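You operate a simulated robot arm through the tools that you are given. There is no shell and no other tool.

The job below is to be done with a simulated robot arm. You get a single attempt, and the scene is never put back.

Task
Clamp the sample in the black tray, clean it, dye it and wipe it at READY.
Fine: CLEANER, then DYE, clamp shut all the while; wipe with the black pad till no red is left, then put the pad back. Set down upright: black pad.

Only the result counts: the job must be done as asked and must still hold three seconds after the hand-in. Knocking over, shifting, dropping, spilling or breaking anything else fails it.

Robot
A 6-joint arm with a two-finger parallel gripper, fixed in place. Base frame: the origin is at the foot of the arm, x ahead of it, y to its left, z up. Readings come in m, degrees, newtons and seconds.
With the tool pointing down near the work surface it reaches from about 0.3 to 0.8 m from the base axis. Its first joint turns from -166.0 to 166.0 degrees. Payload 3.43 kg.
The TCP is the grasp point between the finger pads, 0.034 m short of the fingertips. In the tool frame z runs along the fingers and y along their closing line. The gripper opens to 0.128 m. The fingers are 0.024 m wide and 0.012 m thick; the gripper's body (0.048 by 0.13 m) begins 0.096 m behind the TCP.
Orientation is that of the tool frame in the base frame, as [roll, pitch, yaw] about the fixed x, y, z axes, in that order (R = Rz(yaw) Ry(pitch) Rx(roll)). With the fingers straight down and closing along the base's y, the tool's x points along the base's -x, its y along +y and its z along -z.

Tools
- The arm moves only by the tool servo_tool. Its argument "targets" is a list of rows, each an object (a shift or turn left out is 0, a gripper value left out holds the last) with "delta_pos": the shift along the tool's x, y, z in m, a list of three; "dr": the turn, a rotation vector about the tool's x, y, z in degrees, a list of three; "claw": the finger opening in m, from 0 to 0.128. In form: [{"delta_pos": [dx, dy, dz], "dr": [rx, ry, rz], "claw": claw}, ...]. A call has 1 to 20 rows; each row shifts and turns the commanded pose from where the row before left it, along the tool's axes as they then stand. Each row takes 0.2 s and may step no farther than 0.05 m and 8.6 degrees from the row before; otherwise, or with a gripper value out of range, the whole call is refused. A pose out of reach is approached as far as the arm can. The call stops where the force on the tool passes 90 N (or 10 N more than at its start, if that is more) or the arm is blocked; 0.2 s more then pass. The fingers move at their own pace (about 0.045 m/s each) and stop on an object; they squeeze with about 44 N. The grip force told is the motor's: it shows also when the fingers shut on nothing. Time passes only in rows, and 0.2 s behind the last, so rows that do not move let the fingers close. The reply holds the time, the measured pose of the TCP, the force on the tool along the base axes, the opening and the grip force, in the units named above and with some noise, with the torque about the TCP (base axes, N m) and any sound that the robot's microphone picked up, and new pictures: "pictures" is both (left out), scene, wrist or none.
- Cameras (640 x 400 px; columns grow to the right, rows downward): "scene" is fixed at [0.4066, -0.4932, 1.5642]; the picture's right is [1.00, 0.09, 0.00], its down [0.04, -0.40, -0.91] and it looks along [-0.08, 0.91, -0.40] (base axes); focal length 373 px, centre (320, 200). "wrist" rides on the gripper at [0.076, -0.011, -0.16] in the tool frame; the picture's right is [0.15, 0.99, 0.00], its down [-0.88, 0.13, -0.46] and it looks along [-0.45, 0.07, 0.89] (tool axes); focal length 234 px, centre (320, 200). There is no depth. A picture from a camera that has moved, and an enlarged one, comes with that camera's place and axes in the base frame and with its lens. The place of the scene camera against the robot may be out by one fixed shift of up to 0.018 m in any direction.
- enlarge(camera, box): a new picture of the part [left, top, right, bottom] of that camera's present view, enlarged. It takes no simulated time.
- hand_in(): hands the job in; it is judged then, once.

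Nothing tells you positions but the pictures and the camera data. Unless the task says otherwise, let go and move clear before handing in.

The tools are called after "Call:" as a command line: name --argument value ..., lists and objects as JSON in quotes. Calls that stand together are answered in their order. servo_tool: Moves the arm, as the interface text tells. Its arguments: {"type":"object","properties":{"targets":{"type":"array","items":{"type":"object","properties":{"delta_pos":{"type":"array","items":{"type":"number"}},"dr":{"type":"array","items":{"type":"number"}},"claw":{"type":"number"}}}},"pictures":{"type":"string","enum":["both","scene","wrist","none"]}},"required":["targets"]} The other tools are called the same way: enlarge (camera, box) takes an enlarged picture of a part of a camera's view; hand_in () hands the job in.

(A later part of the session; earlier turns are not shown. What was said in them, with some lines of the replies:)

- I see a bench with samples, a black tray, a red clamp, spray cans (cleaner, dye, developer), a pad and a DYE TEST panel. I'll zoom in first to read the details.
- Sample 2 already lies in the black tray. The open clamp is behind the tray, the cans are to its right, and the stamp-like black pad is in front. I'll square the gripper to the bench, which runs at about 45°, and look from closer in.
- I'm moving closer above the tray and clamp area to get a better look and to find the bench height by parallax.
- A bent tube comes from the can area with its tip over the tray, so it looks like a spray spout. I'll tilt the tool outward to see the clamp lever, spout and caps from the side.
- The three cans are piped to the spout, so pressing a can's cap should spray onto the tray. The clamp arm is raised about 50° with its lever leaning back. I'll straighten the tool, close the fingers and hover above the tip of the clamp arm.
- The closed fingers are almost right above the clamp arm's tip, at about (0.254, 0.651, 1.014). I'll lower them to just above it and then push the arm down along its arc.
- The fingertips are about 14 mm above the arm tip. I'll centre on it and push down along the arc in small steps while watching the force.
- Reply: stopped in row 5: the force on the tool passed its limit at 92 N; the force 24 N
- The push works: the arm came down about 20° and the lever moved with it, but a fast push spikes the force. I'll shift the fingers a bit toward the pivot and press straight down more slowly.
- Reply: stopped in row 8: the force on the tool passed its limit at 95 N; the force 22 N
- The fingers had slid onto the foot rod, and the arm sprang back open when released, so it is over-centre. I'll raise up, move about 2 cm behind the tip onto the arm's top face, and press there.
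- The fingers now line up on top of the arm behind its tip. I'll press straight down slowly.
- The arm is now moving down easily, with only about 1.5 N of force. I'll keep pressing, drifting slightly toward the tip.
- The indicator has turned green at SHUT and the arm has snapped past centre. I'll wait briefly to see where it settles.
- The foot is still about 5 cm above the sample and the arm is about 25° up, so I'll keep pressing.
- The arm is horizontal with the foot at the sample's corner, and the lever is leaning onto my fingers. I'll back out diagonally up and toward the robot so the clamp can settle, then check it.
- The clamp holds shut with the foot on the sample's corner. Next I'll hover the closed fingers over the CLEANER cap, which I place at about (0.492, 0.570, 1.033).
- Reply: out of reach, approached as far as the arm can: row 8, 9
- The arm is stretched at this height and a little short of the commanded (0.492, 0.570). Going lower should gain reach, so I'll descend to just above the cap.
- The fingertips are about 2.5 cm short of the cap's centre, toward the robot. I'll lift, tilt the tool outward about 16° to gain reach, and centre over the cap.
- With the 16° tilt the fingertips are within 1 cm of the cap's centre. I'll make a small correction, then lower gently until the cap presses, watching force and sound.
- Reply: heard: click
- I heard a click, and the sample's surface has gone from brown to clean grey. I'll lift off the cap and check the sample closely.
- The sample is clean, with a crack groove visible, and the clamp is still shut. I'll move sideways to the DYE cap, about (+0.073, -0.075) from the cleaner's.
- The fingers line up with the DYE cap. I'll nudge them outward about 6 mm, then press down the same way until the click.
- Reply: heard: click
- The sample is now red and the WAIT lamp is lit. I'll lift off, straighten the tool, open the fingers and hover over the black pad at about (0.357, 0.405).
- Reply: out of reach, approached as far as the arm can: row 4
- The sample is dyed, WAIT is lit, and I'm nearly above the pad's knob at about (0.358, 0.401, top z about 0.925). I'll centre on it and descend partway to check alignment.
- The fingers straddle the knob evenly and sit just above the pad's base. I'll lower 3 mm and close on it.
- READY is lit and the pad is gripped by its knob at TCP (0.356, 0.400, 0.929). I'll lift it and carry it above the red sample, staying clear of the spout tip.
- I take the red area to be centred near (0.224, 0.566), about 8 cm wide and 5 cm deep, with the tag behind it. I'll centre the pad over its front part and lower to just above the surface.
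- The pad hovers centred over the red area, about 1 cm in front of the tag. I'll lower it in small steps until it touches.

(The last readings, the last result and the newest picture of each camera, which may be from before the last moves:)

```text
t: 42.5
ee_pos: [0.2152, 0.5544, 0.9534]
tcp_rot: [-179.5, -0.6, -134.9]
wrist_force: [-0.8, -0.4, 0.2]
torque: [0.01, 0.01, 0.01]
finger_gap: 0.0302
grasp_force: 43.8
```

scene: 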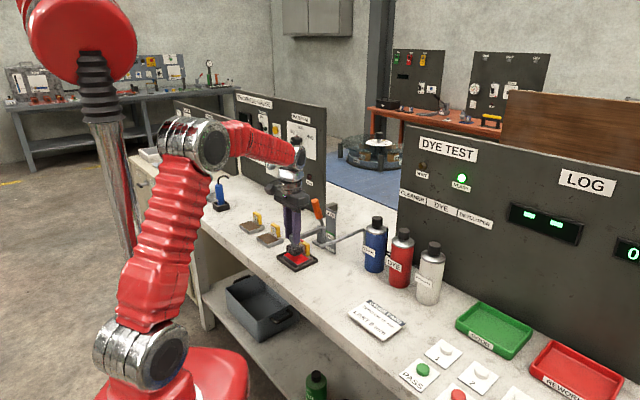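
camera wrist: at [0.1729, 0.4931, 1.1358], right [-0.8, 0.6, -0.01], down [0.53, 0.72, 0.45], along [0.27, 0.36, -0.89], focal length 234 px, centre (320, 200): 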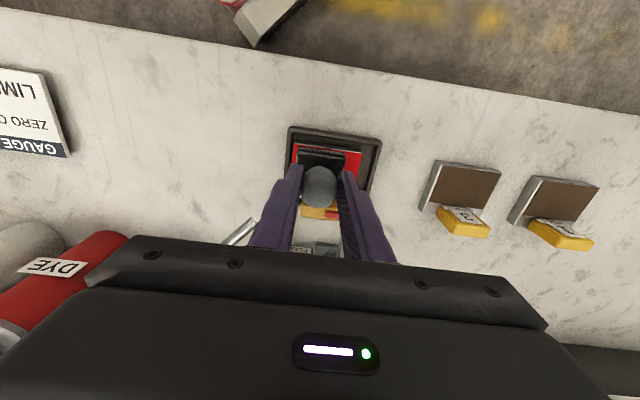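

The pad is not touching yet at TCP z 0.953. I'll keep lowering in 2 mm steps.

Call:
servo_tool --targets '[{"delta_pos": [0, 0, 0.002]}, {"delta_pos": [0, 0, 0.002]}, {}]' --pictures "none"

Call:
enlarge --camera "scene" --box '[270, 210, 340, 280]'

```text
t: 43.3
ee_pos: [0.2159, 0.5518, 0.9501]
tcp_rot: [-179.5, -0.5, -135.0]
wrist_force: [-0.3, -0.4, -0.2]
torque: [0.03, -0.01, 0.03]
finger_gap: 0.0302
grasp_force: 44.1
```

```text
5.71 times, centred on (305, 245) of scene
camera zoom: at [0.4066, -0.4932, 1.5642], right [1.0, 0.09, 0.0], down [0.04, -0.4, -0.91], along [-0.08, 0.91, -0.4], focal length 2132 px, centre (406, -57)
```

zoom: 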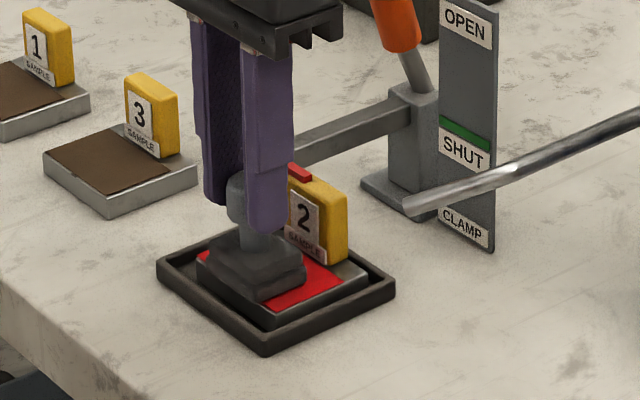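

Call:
servo_tool --targets '[{"delta_pos": [0, 0, 0.002]}, {"delta_pos": [0, 0, 0.002]}, {}]' --pictures "none"

```text
t: 44.1
ee_pos: [0.2151, 0.5527, 0.9485]
tcp_rot: [-179.6, -0.4, -135.0]
wrist_force: [-1.2, 1.1, 9.1]
torque: [-0.01, 0.16, 0.0]
finger_gap: 0.03
grasp_force: 44.0
```

The pad is touching with about 9 N. I'll wipe sideways toward the right end of the sample and back, then look.

Call:
servo_tool --targets '[{"delta_pos": [0, -0.006, 0]}, {"delta_pos": [0, -0.006, 0]}, {"delta_pos": [0, -0.006, 0]}, {"delta_pos": [0, -0.006, 0]}, {"delta_pos": [0, 0.006, 0]}, {"delta_pos": [0, 0.006, 0]}, {"delta_pos": [0, 0.006, 0]}, {"delta_pos": [0, 0.006, 0]}, {}]'

Call:
enlarge --camera "scene" --box '[270, 210, 340, 280]'

Call:
enlarge --camera "wrist" --box '[220, 60, 420, 240]'

```text
t: 46.1
ee_pos: [0.2153, 0.5525, 0.9474]
tcp_rot: [-179.7, -0.4, -135.0]
wrist_force: [9.2, -5.3, 33.0]
torque: [0.05, -0.49, -0.05]
finger_gap: 0.0302
grasp_force: 43.9
camera wrist: at [0.1695, 0.4933, 1.1053], right [-0.8, 0.6, -0.01], down [0.53, 0.72, 0.45], along [0.27, 0.36, -0.89], focal length 234 px, centre (320, 200)
```

scene: 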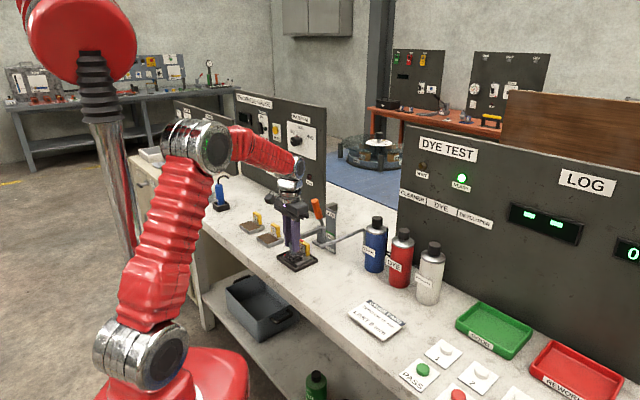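
wrist: 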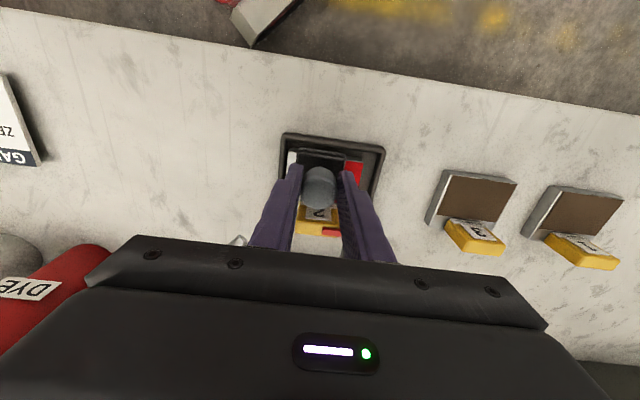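

```text
5.71 times, centred on (305, 245) of scene
camera zoom: at [0.4066, -0.4932, 1.5642], right [1.0, 0.09, 0.0], down [0.04, -0.4, -0.91], along [-0.08, 0.91, -0.4], focal length 2132 px, centre (406, -57)
```

zoom: 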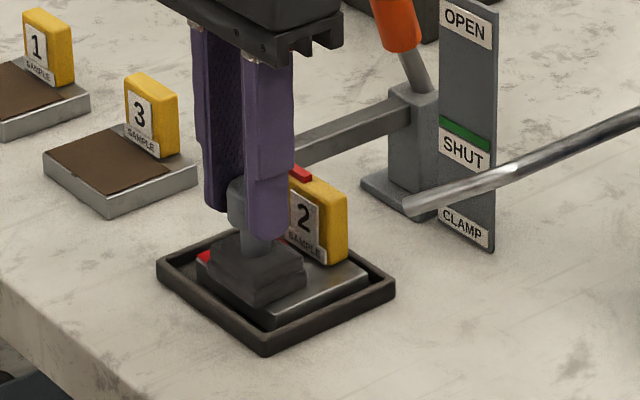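

```text
2.22 times, centred on (320, 150) of wrist
camera zoom: at [0.1695, 0.4933, 1.1053], right [-0.8, 0.6, -0.01], down [0.53, 0.72, 0.45], along [0.27, 0.36, -0.89], focal length 520 px, centre (320, 311)
```

zoom: 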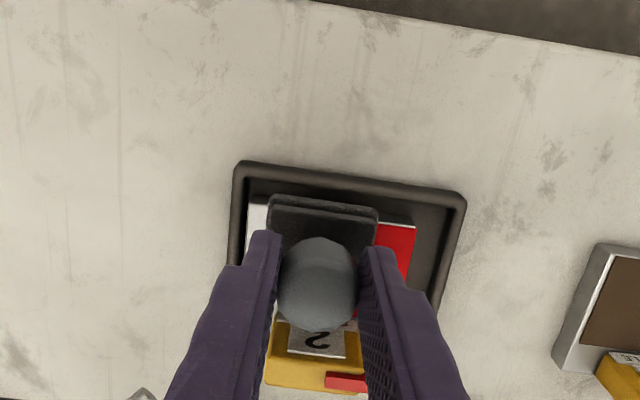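

Wiping works: the swept part is clean and a strip at the left end remains red. I'll ease the pressure slightly and wipe to the other end.

Call:
servo_tool --targets '[{"delta_pos": [0, 0, -0.001]}, {"delta_pos": [0, 0.005, 0]}, {"delta_pos": [0, 0.005, 0]}, {"delta_pos": [0, 0.005, 0]}, {"delta_pos": [0, 0.005, 0]}, {"delta_pos": [0, -0.005, 0]}, {"delta_pos": [0, -0.005, 0]}, {"delta_pos": [0, -0.005, 0]}, {"delta_pos": [0, -0.005, 0]}, {}]' --pictures "none"

Call:
enlarge --camera "scene" --box '[270, 210, 340, 280]'

Call:
enlarge --camera "wrist" --box '[220, 60, 420, 240]'

```text
t: 48.3
ee_pos: [0.2143, 0.5523, 0.9493]
tcp_rot: [-179.5, -0.5, -135.0]
wrist_force: [-0.2, 0.1, -0.8]
torque: [0.03, 0.03, 0.0]
finger_gap: 0.0304
grasp_force: 44.4
```

```text
5.71 times, centred on (305, 245) of scene
camera zoom: at [0.4066, -0.4932, 1.5642], right [1.0, 0.09, 0.0], down [0.04, -0.4, -0.91], along [-0.08, 0.91, -0.4], focal length 2132 px, centre (406, -57)
```

zoom: 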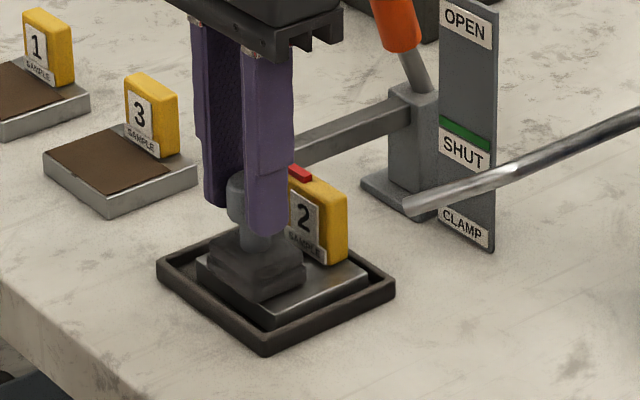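

```text
2.22 times, centred on (320, 150) of wrist
camera zoom: at [0.1694, 0.4942, 1.1081], right [-0.8, 0.6, -0.01], down [0.53, 0.72, 0.45], along [0.27, 0.36, -0.89], focal length 520 px, centre (320, 311)
```

zoom: 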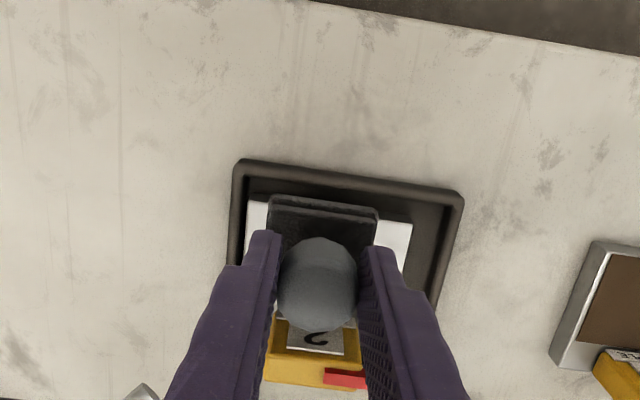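

No red is visible around the pad. I'll lift it off and move clear to inspect the whole surface.

Call:
servo_tool --targets '[{"delta_pos": [0, 0, -0.02]}, {"delta_pos": [0, 0, -0.03]}, {"delta_pos": [0.02, -0.03, -0.03]}, {"delta_pos": [0.02, -0.04, 0]}, {}, {}]'

Call:
enlarge --camera "scene" --box '[275, 230, 325, 275]'

Call:
enlarge --camera "wrist" --box '[300, 80, 460, 240]'

```text
t: 49.7
ee_pos: [0.2379, 0.4752, 1.0291]
tcp_rot: [-179.6, -0.4, -135.0]
wrist_force: [0.3, 0.2, -0.6]
torque: [-0.01, -0.01, 0.0]
finger_gap: 0.0303
grasp_force: 43.9
camera wrist: at [0.1921, 0.4169, 1.1875], right [-0.8, 0.6, -0.01], down [0.53, 0.72, 0.45], along [0.27, 0.36, -0.89], focal length 234 px, centre (320, 200)
```

scene: 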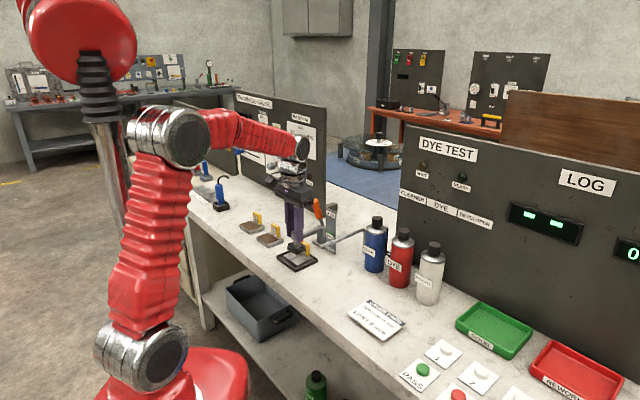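
wrist: 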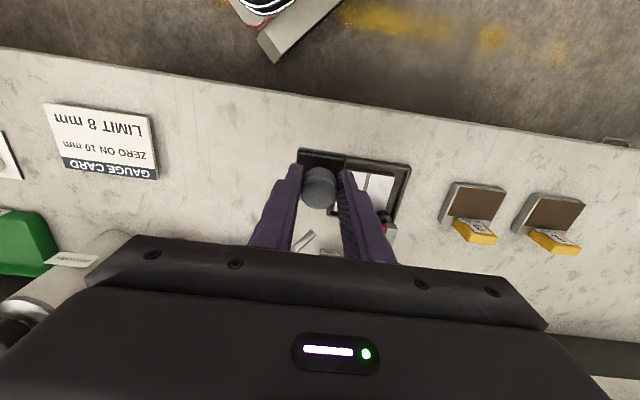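

```text
8.89 times, centred on (300, 252) of scene
camera zoom: at [0.4066, -0.4932, 1.5642], right [1.0, 0.09, 0.0], down [0.04, -0.4, -0.91], along [-0.08, 0.91, -0.4], focal length 3317 px, centre (498, -267)
```

zoom: 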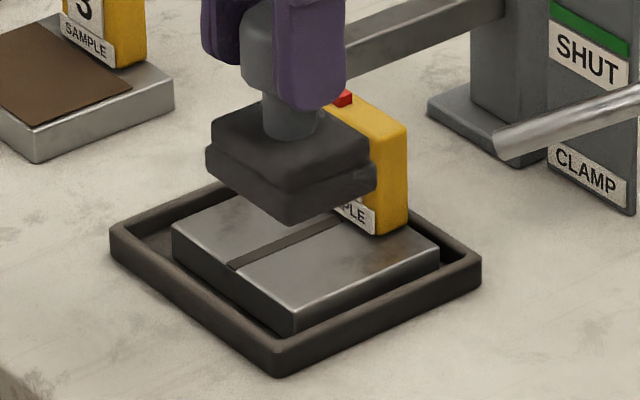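

```text
2.50 times, centred on (380, 160) of wrist
camera zoom: at [0.1921, 0.4169, 1.1875], right [-0.8, 0.6, -0.01], down [0.53, 0.72, 0.45], along [0.27, 0.36, -0.89], focal length 585 px, centre (170, 300)
```

zoom: 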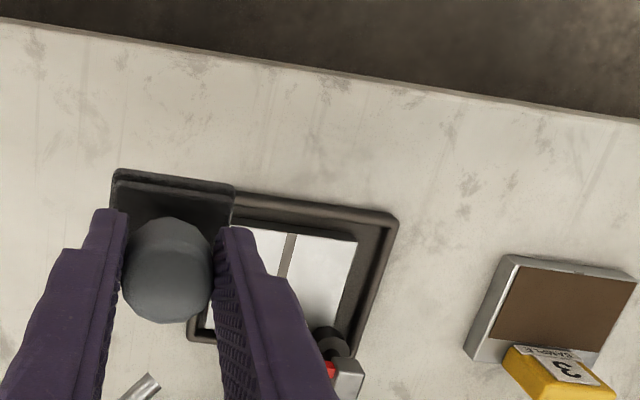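

Nothing red shows so far. I'll carry the pad back over its home spot at (0.356, 0.400), which also clears the view of the sample.

Call:
servo_tool --targets '[{"delta_pos": [-0.005, -0.034, 0]}, {"delta_pos": [-0.008, -0.034, 0]}, {"delta_pos": [-0.008, -0.034, 0]}, {"delta_pos": [-0.009, -0.034, 0]}, {}, {}]'

Call:
enlarge --camera "scene" --box '[275, 230, 325, 275]'

Call:
enlarge --camera "wrist" --box '[380, 100, 580, 280]'

Call:
enlarge --camera "scene" --box '[380, 130, 480, 230]'

```text
t: 51.1
ee_pos: [0.3531, 0.401, 1.0284]
tcp_rot: [-179.5, -0.4, -135.0]
wrist_force: [0.7, 0.3, -0.2]
torque: [-0.04, -0.02, -0.01]
finger_gap: 0.0302
grasp_force: 44.0
camera wrist: at [0.3076, 0.3422, 1.1878], right [-0.8, 0.6, -0.01], down [0.53, 0.72, 0.45], along [0.27, 0.36, -0.89], focal length 234 px, centre (320, 200)
```

scene: 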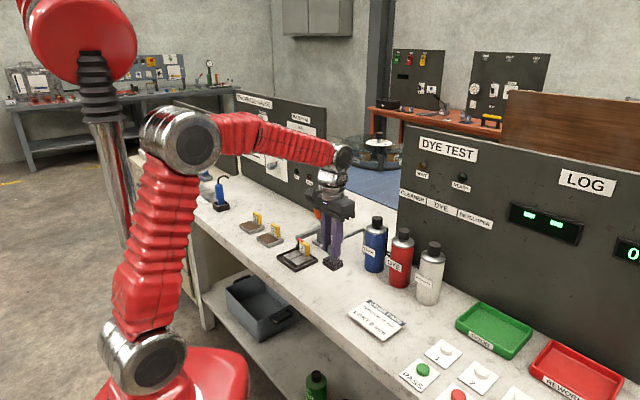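
wrist: 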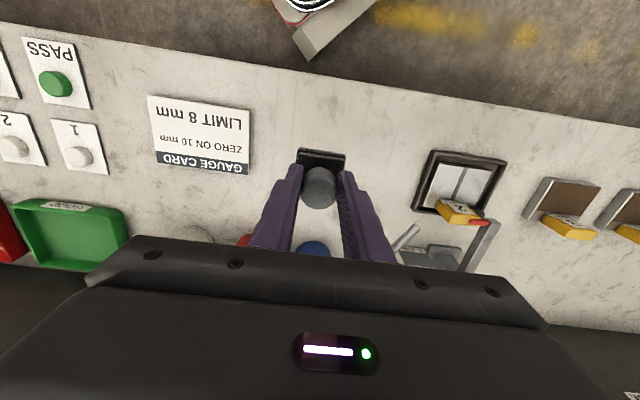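

```text
8.89 times, centred on (300, 252) of scene
camera zoom: at [0.4066, -0.4932, 1.5642], right [1.0, 0.09, 0.0], down [0.04, -0.4, -0.91], along [-0.08, 0.91, -0.4], focal length 3317 px, centre (498, -267)
```

zoom: 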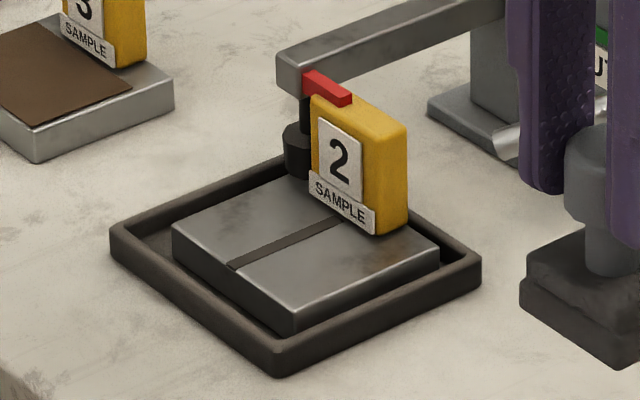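

```text
2.22 times, centred on (480, 190) of wrist
camera zoom: at [0.3076, 0.3422, 1.1878], right [-0.8, 0.6, -0.01], down [0.53, 0.72, 0.45], along [0.27, 0.36, -0.89], focal length 520 px, centre (-36, 222)
```

zoom: 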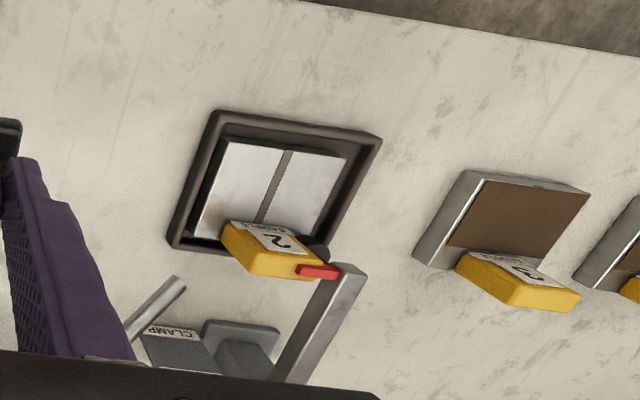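

```text
4.00 times, centred on (430, 180) of scene
camera zoom: at [0.4066, -0.4932, 1.5642], right [1.0, 0.09, 0.0], down [0.04, -0.4, -0.91], along [-0.08, 0.91, -0.4], focal length 1492 px, centre (-120, 280)
```

zoom: 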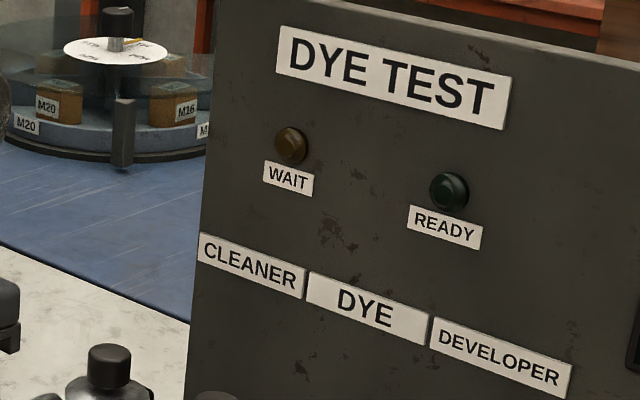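

No red is left and both lamps are off, so the wiping is done. I'll lower the pad onto its original spot, slowing near the bench.

Call:
servo_tool --targets '[{"delta_pos": [-0.001, -0.0028, 0.03]}, {"delta_pos": [0, 0, 0.03]}, {"delta_pos": [0, 0, 0.02]}, {"delta_pos": [0, 0, 0.01]}, {}, {}]'

Call:
enlarge --camera "scene" --box '[280, 200, 400, 320]'

```text
t: 52.5
ee_pos: [0.3569, 0.3971, 0.9408]
tcp_rot: [-179.5, -0.5, -135.0]
wrist_force: [0.3, -0.3, -0.9]
torque: [0.02, -0.02, -0.02]
finger_gap: 0.0301
grasp_force: 43.9
camera wrist: at [0.3115, 0.3388, 1.0991], right [-0.8, 0.6, -0.01], down [0.53, 0.72, 0.45], along [0.27, 0.36, -0.89], focal length 234 px, centre (320, 200)
```

scene: 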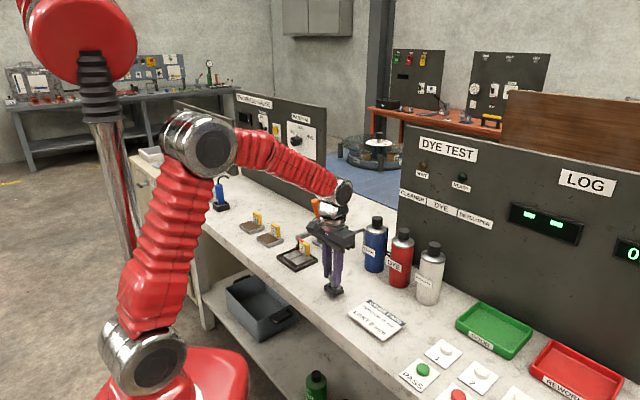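
wrist: 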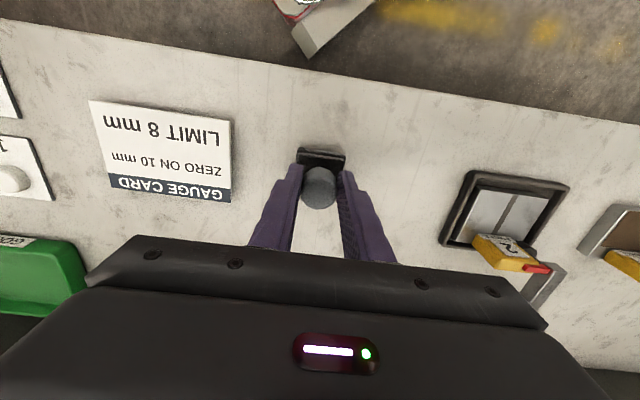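

```text
3.33 times, centred on (340, 260) of scene
camera zoom: at [0.4066, -0.4932, 1.5642], right [1.0, 0.09, 0.0], down [0.04, -0.4, -0.91], along [-0.08, 0.91, -0.4], focal length 1244 px, centre (253, 0)
```

zoom: 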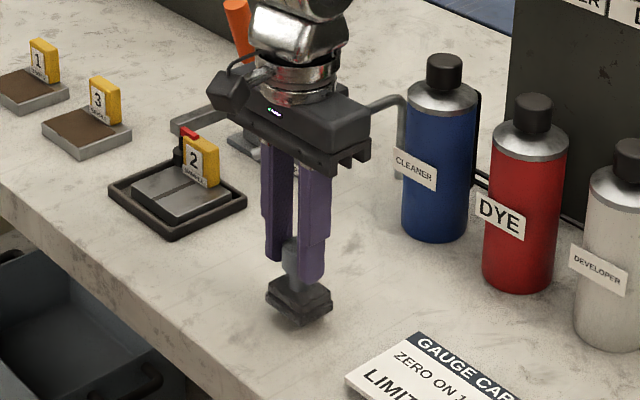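

Call:
servo_tool --targets '[{"delta_pos": [-0.0012, 0.0028, 0.004]}, {"delta_pos": [0, 0, 0.003]}, {"delta_pos": [0, 0, 0.002]}, {"delta_pos": [0, 0, 0.001]}, {}]' --pictures "none"

Call:
enlarge --camera "scene" --box '[300, 240, 370, 310]'

```text
t: 53.7
ee_pos: [0.3549, 0.401, 0.9303]
tcp_rot: [-179.5, -0.6, -135.0]
wrist_force: [0.7, -0.1, -1.1]
torque: [0.0, -0.02, 0.02]
finger_gap: 0.0301
grasp_force: 43.9
```

```text
5.71 times, centred on (335, 275) of scene
camera zoom: at [0.4066, -0.4932, 1.5642], right [1.0, 0.09, 0.0], down [0.04, -0.4, -0.91], along [-0.08, 0.91, -0.4], focal length 2132 px, centre (234, -229)
```

zoom: 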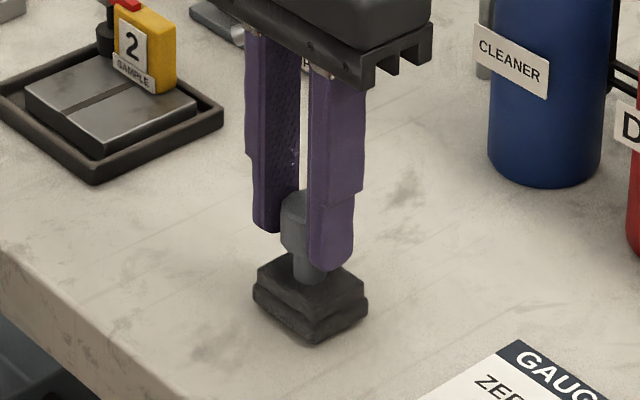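

The pad is about 1–2 mm above its original spot. I'll lower it the last bit until it touches.

Call:
servo_tool --targets '[{"delta_pos": [0, 0, 0.001]}, {"delta_pos": [0, 0, 0.001]}, {}]' --pictures "none"

```text
t: 54.5
ee_pos: [0.3565, 0.4018, 0.9284]
tcp_rot: [-179.6, -0.5, -135.0]
wrist_force: [0.2, 0.4, -0.2]
torque: [0.02, 0.01, -0.02]
finger_gap: 0.0301
grasp_force: 43.6
```

Call:
servo_tool --targets '[{"delta_pos": [0.0005, 0, 0.001]}, {}]' --pictures "none"

Call:
enlarge --camera "scene" --box '[310, 260, 360, 310]'

```text
t: 55.1
ee_pos: [0.3565, 0.401, 0.928]
tcp_rot: [-179.5, -0.5, -135.0]
wrist_force: [-0.6, -0.5, -0.6]
torque: [-0.03, 0.02, -0.01]
finger_gap: 0.0302
grasp_force: 43.6
```

```text
8.00 times, centred on (335, 285) of scene
camera zoom: at [0.4066, -0.4932, 1.5642], right [1.0, 0.09, 0.0], down [0.04, -0.4, -0.91], along [-0.08, 0.91, -0.4], focal length 2985 px, centre (200, -480)
```

zoom: 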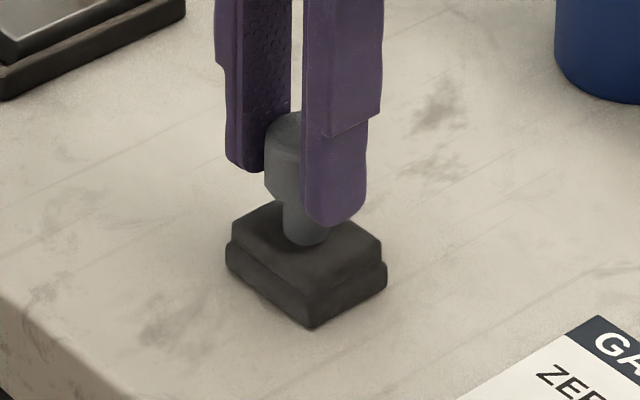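

Call:
servo_tool --targets '[{"delta_pos": [0, 0, 0.001]}, {}]' --pictures "none"

```text
t: 55.7
ee_pos: [0.3548, 0.4018, 0.9263]
tcp_rot: [-179.4, -0.4, -135.0]
wrist_force: [1.6, -0.8, 1.5]
torque: [0.01, -0.02, 0.0]
finger_gap: 0.0301
grasp_force: 44.0
```

The pad shows first contact with the bench. I'll open the fingers slowly and check that it stays upright.

Call:
servo_tool --targets '[{"claw": 0.04}, {"claw": 0.05}, {"claw": 0.06}, {"claw": 0.07}, {}]'

Call:
enlarge --camera "scene" --box '[280, 200, 400, 320]'

Call:
enlarge --camera "wrist" --box '[240, 80, 400, 240]'

```text
t: 56.9
ee_pos: [0.3543, 0.4001, 0.9272]
tcp_rot: [-179.6, -0.5, -135.0]
wrist_force: [-0.4, -0.1, -0.2]
torque: [-0.03, 0.01, 0.0]
finger_gap: 0.0698
grasp_force: 0.1
camera wrist: at [0.3094, 0.3422, 1.0856], right [-0.8, 0.6, -0.01], down [0.53, 0.72, 0.45], along [0.27, 0.36, -0.89], focal length 234 px, centre (320, 200)
```

scene: 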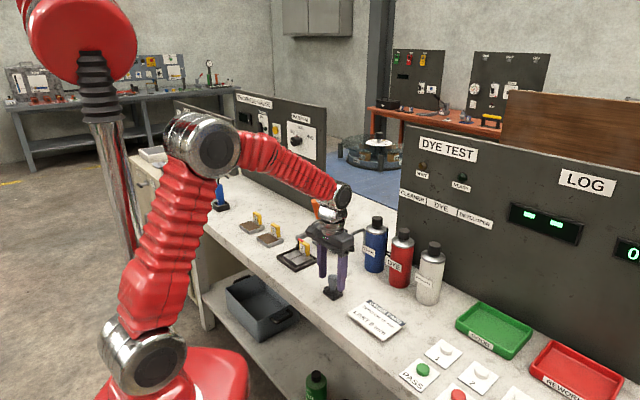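
wrist: 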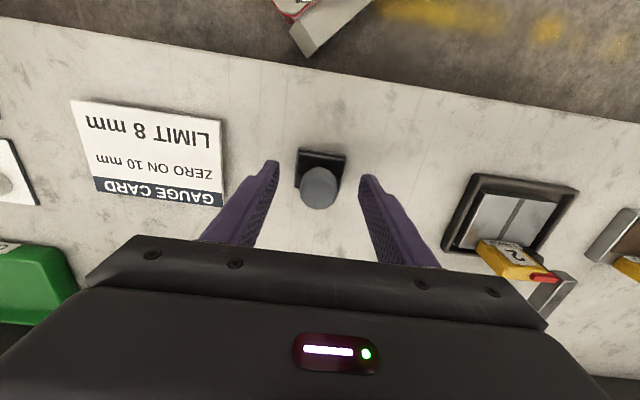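

```text
3.33 times, centred on (340, 260) of scene
camera zoom: at [0.4066, -0.4932, 1.5642], right [1.0, 0.09, 0.0], down [0.04, -0.4, -0.91], along [-0.08, 0.91, -0.4], focal length 1244 px, centre (253, 0)
```

zoom: 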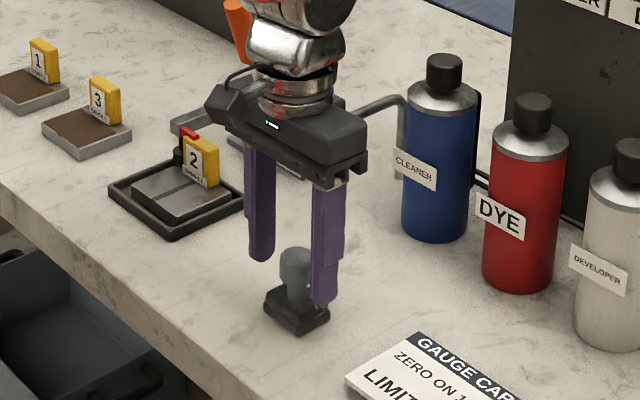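

```text
2.50 times, centred on (320, 160) of wrist
camera zoom: at [0.3094, 0.3422, 1.0856], right [-0.8, 0.6, -0.01], down [0.53, 0.72, 0.45], along [0.27, 0.36, -0.89], focal length 585 px, centre (320, 300)
```

zoom: 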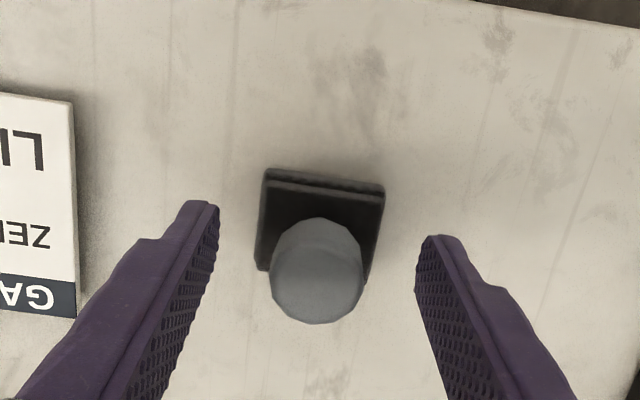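

The pad stands upright at its original place. I'll raise the arm clear and make a final check.

Call:
servo_tool --targets '[{"delta_pos": [0, 0, -0.03]}, {"delta_pos": [0, 0, -0.04]}, {"delta_pos": [0, 0, -0.05]}, {"delta_pos": [0.03, 0, -0.04]}, {}, {}, {}]'

Call:
enlarge --camera "scene" --box '[270, 190, 450, 310]'

Call:
enlarge --camera "wrist" --box '[240, 80, 560, 280]'

```text
t: 58.5
ee_pos: [0.3344, 0.3804, 1.089]
tcp_rot: [-179.5, -0.5, -135.0]
wrist_force: [0.3, -0.5, -0.5]
torque: [0.02, 0.0, 0.0]
finger_gap: 0.0703
grasp_force: 0.1
camera wrist: at [0.2886, 0.3215, 1.2469], right [-0.8, 0.6, -0.01], down [0.53, 0.72, 0.45], along [0.27, 0.36, -0.89], focal length 234 px, centre (320, 200)
```

scene: 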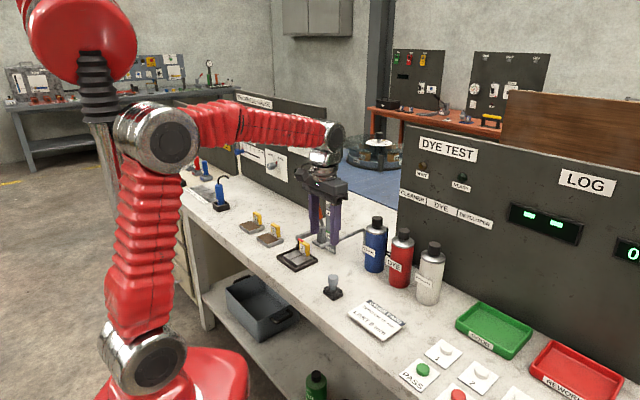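
wrist: 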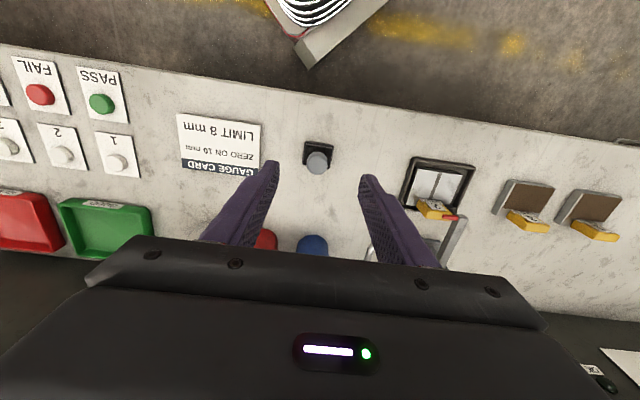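

```text
3.33 times, centred on (360, 250) of scene
camera zoom: at [0.4066, -0.4932, 1.5642], right [1.0, 0.09, 0.0], down [0.04, -0.4, -0.91], along [-0.08, 0.91, -0.4], focal length 1244 px, centre (187, 33)
```

zoom: 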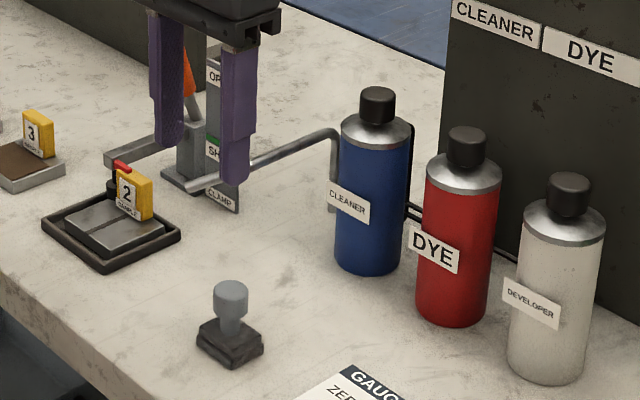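

```text
2.00 times, centred on (400, 180) of wrist
camera zoom: at [0.2886, 0.3215, 1.2469], right [-0.8, 0.6, -0.01], down [0.53, 0.72, 0.45], along [0.27, 0.36, -0.89], focal length 468 px, centre (160, 240)
```

zoom: 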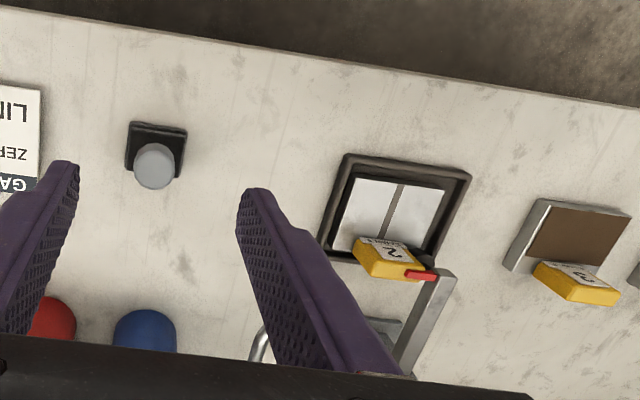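

The sample is clamped, cleaned, dyed and wiped with no red left. The clamp still reads SHUT, the black pad is upright in its place and the arm is clear, so I'm handing in.

Call:
hand_in

```text
The job is handed in.
```

I clamped sample 2 in the black tray, sprayed it with CLEANER and then DYE, and wiped it once READY lit. I have handed the job in. No result came back with the hand-in, so what follows is what I saw just before it.

- **Clamp:** it read SHUT from before the cleaner to the end, with its foot resting on the sample's back corner. My first push did not get it past centre and it sprang back open. The second push closed it, before any spraying.
- **Clean and dye:** each can's cap clicked when pressed. The surface went from brown to bare grey, then to red.
- **Wipe:** a stroke to each end of the sample cleared the red. None was visible afterwards from either camera, and both lamps had gone out.
- **Pad:** it stands upright within about 2 mm of where it started.

The cans and the other samples looked unmoved. The gripper was open and clear of everything.
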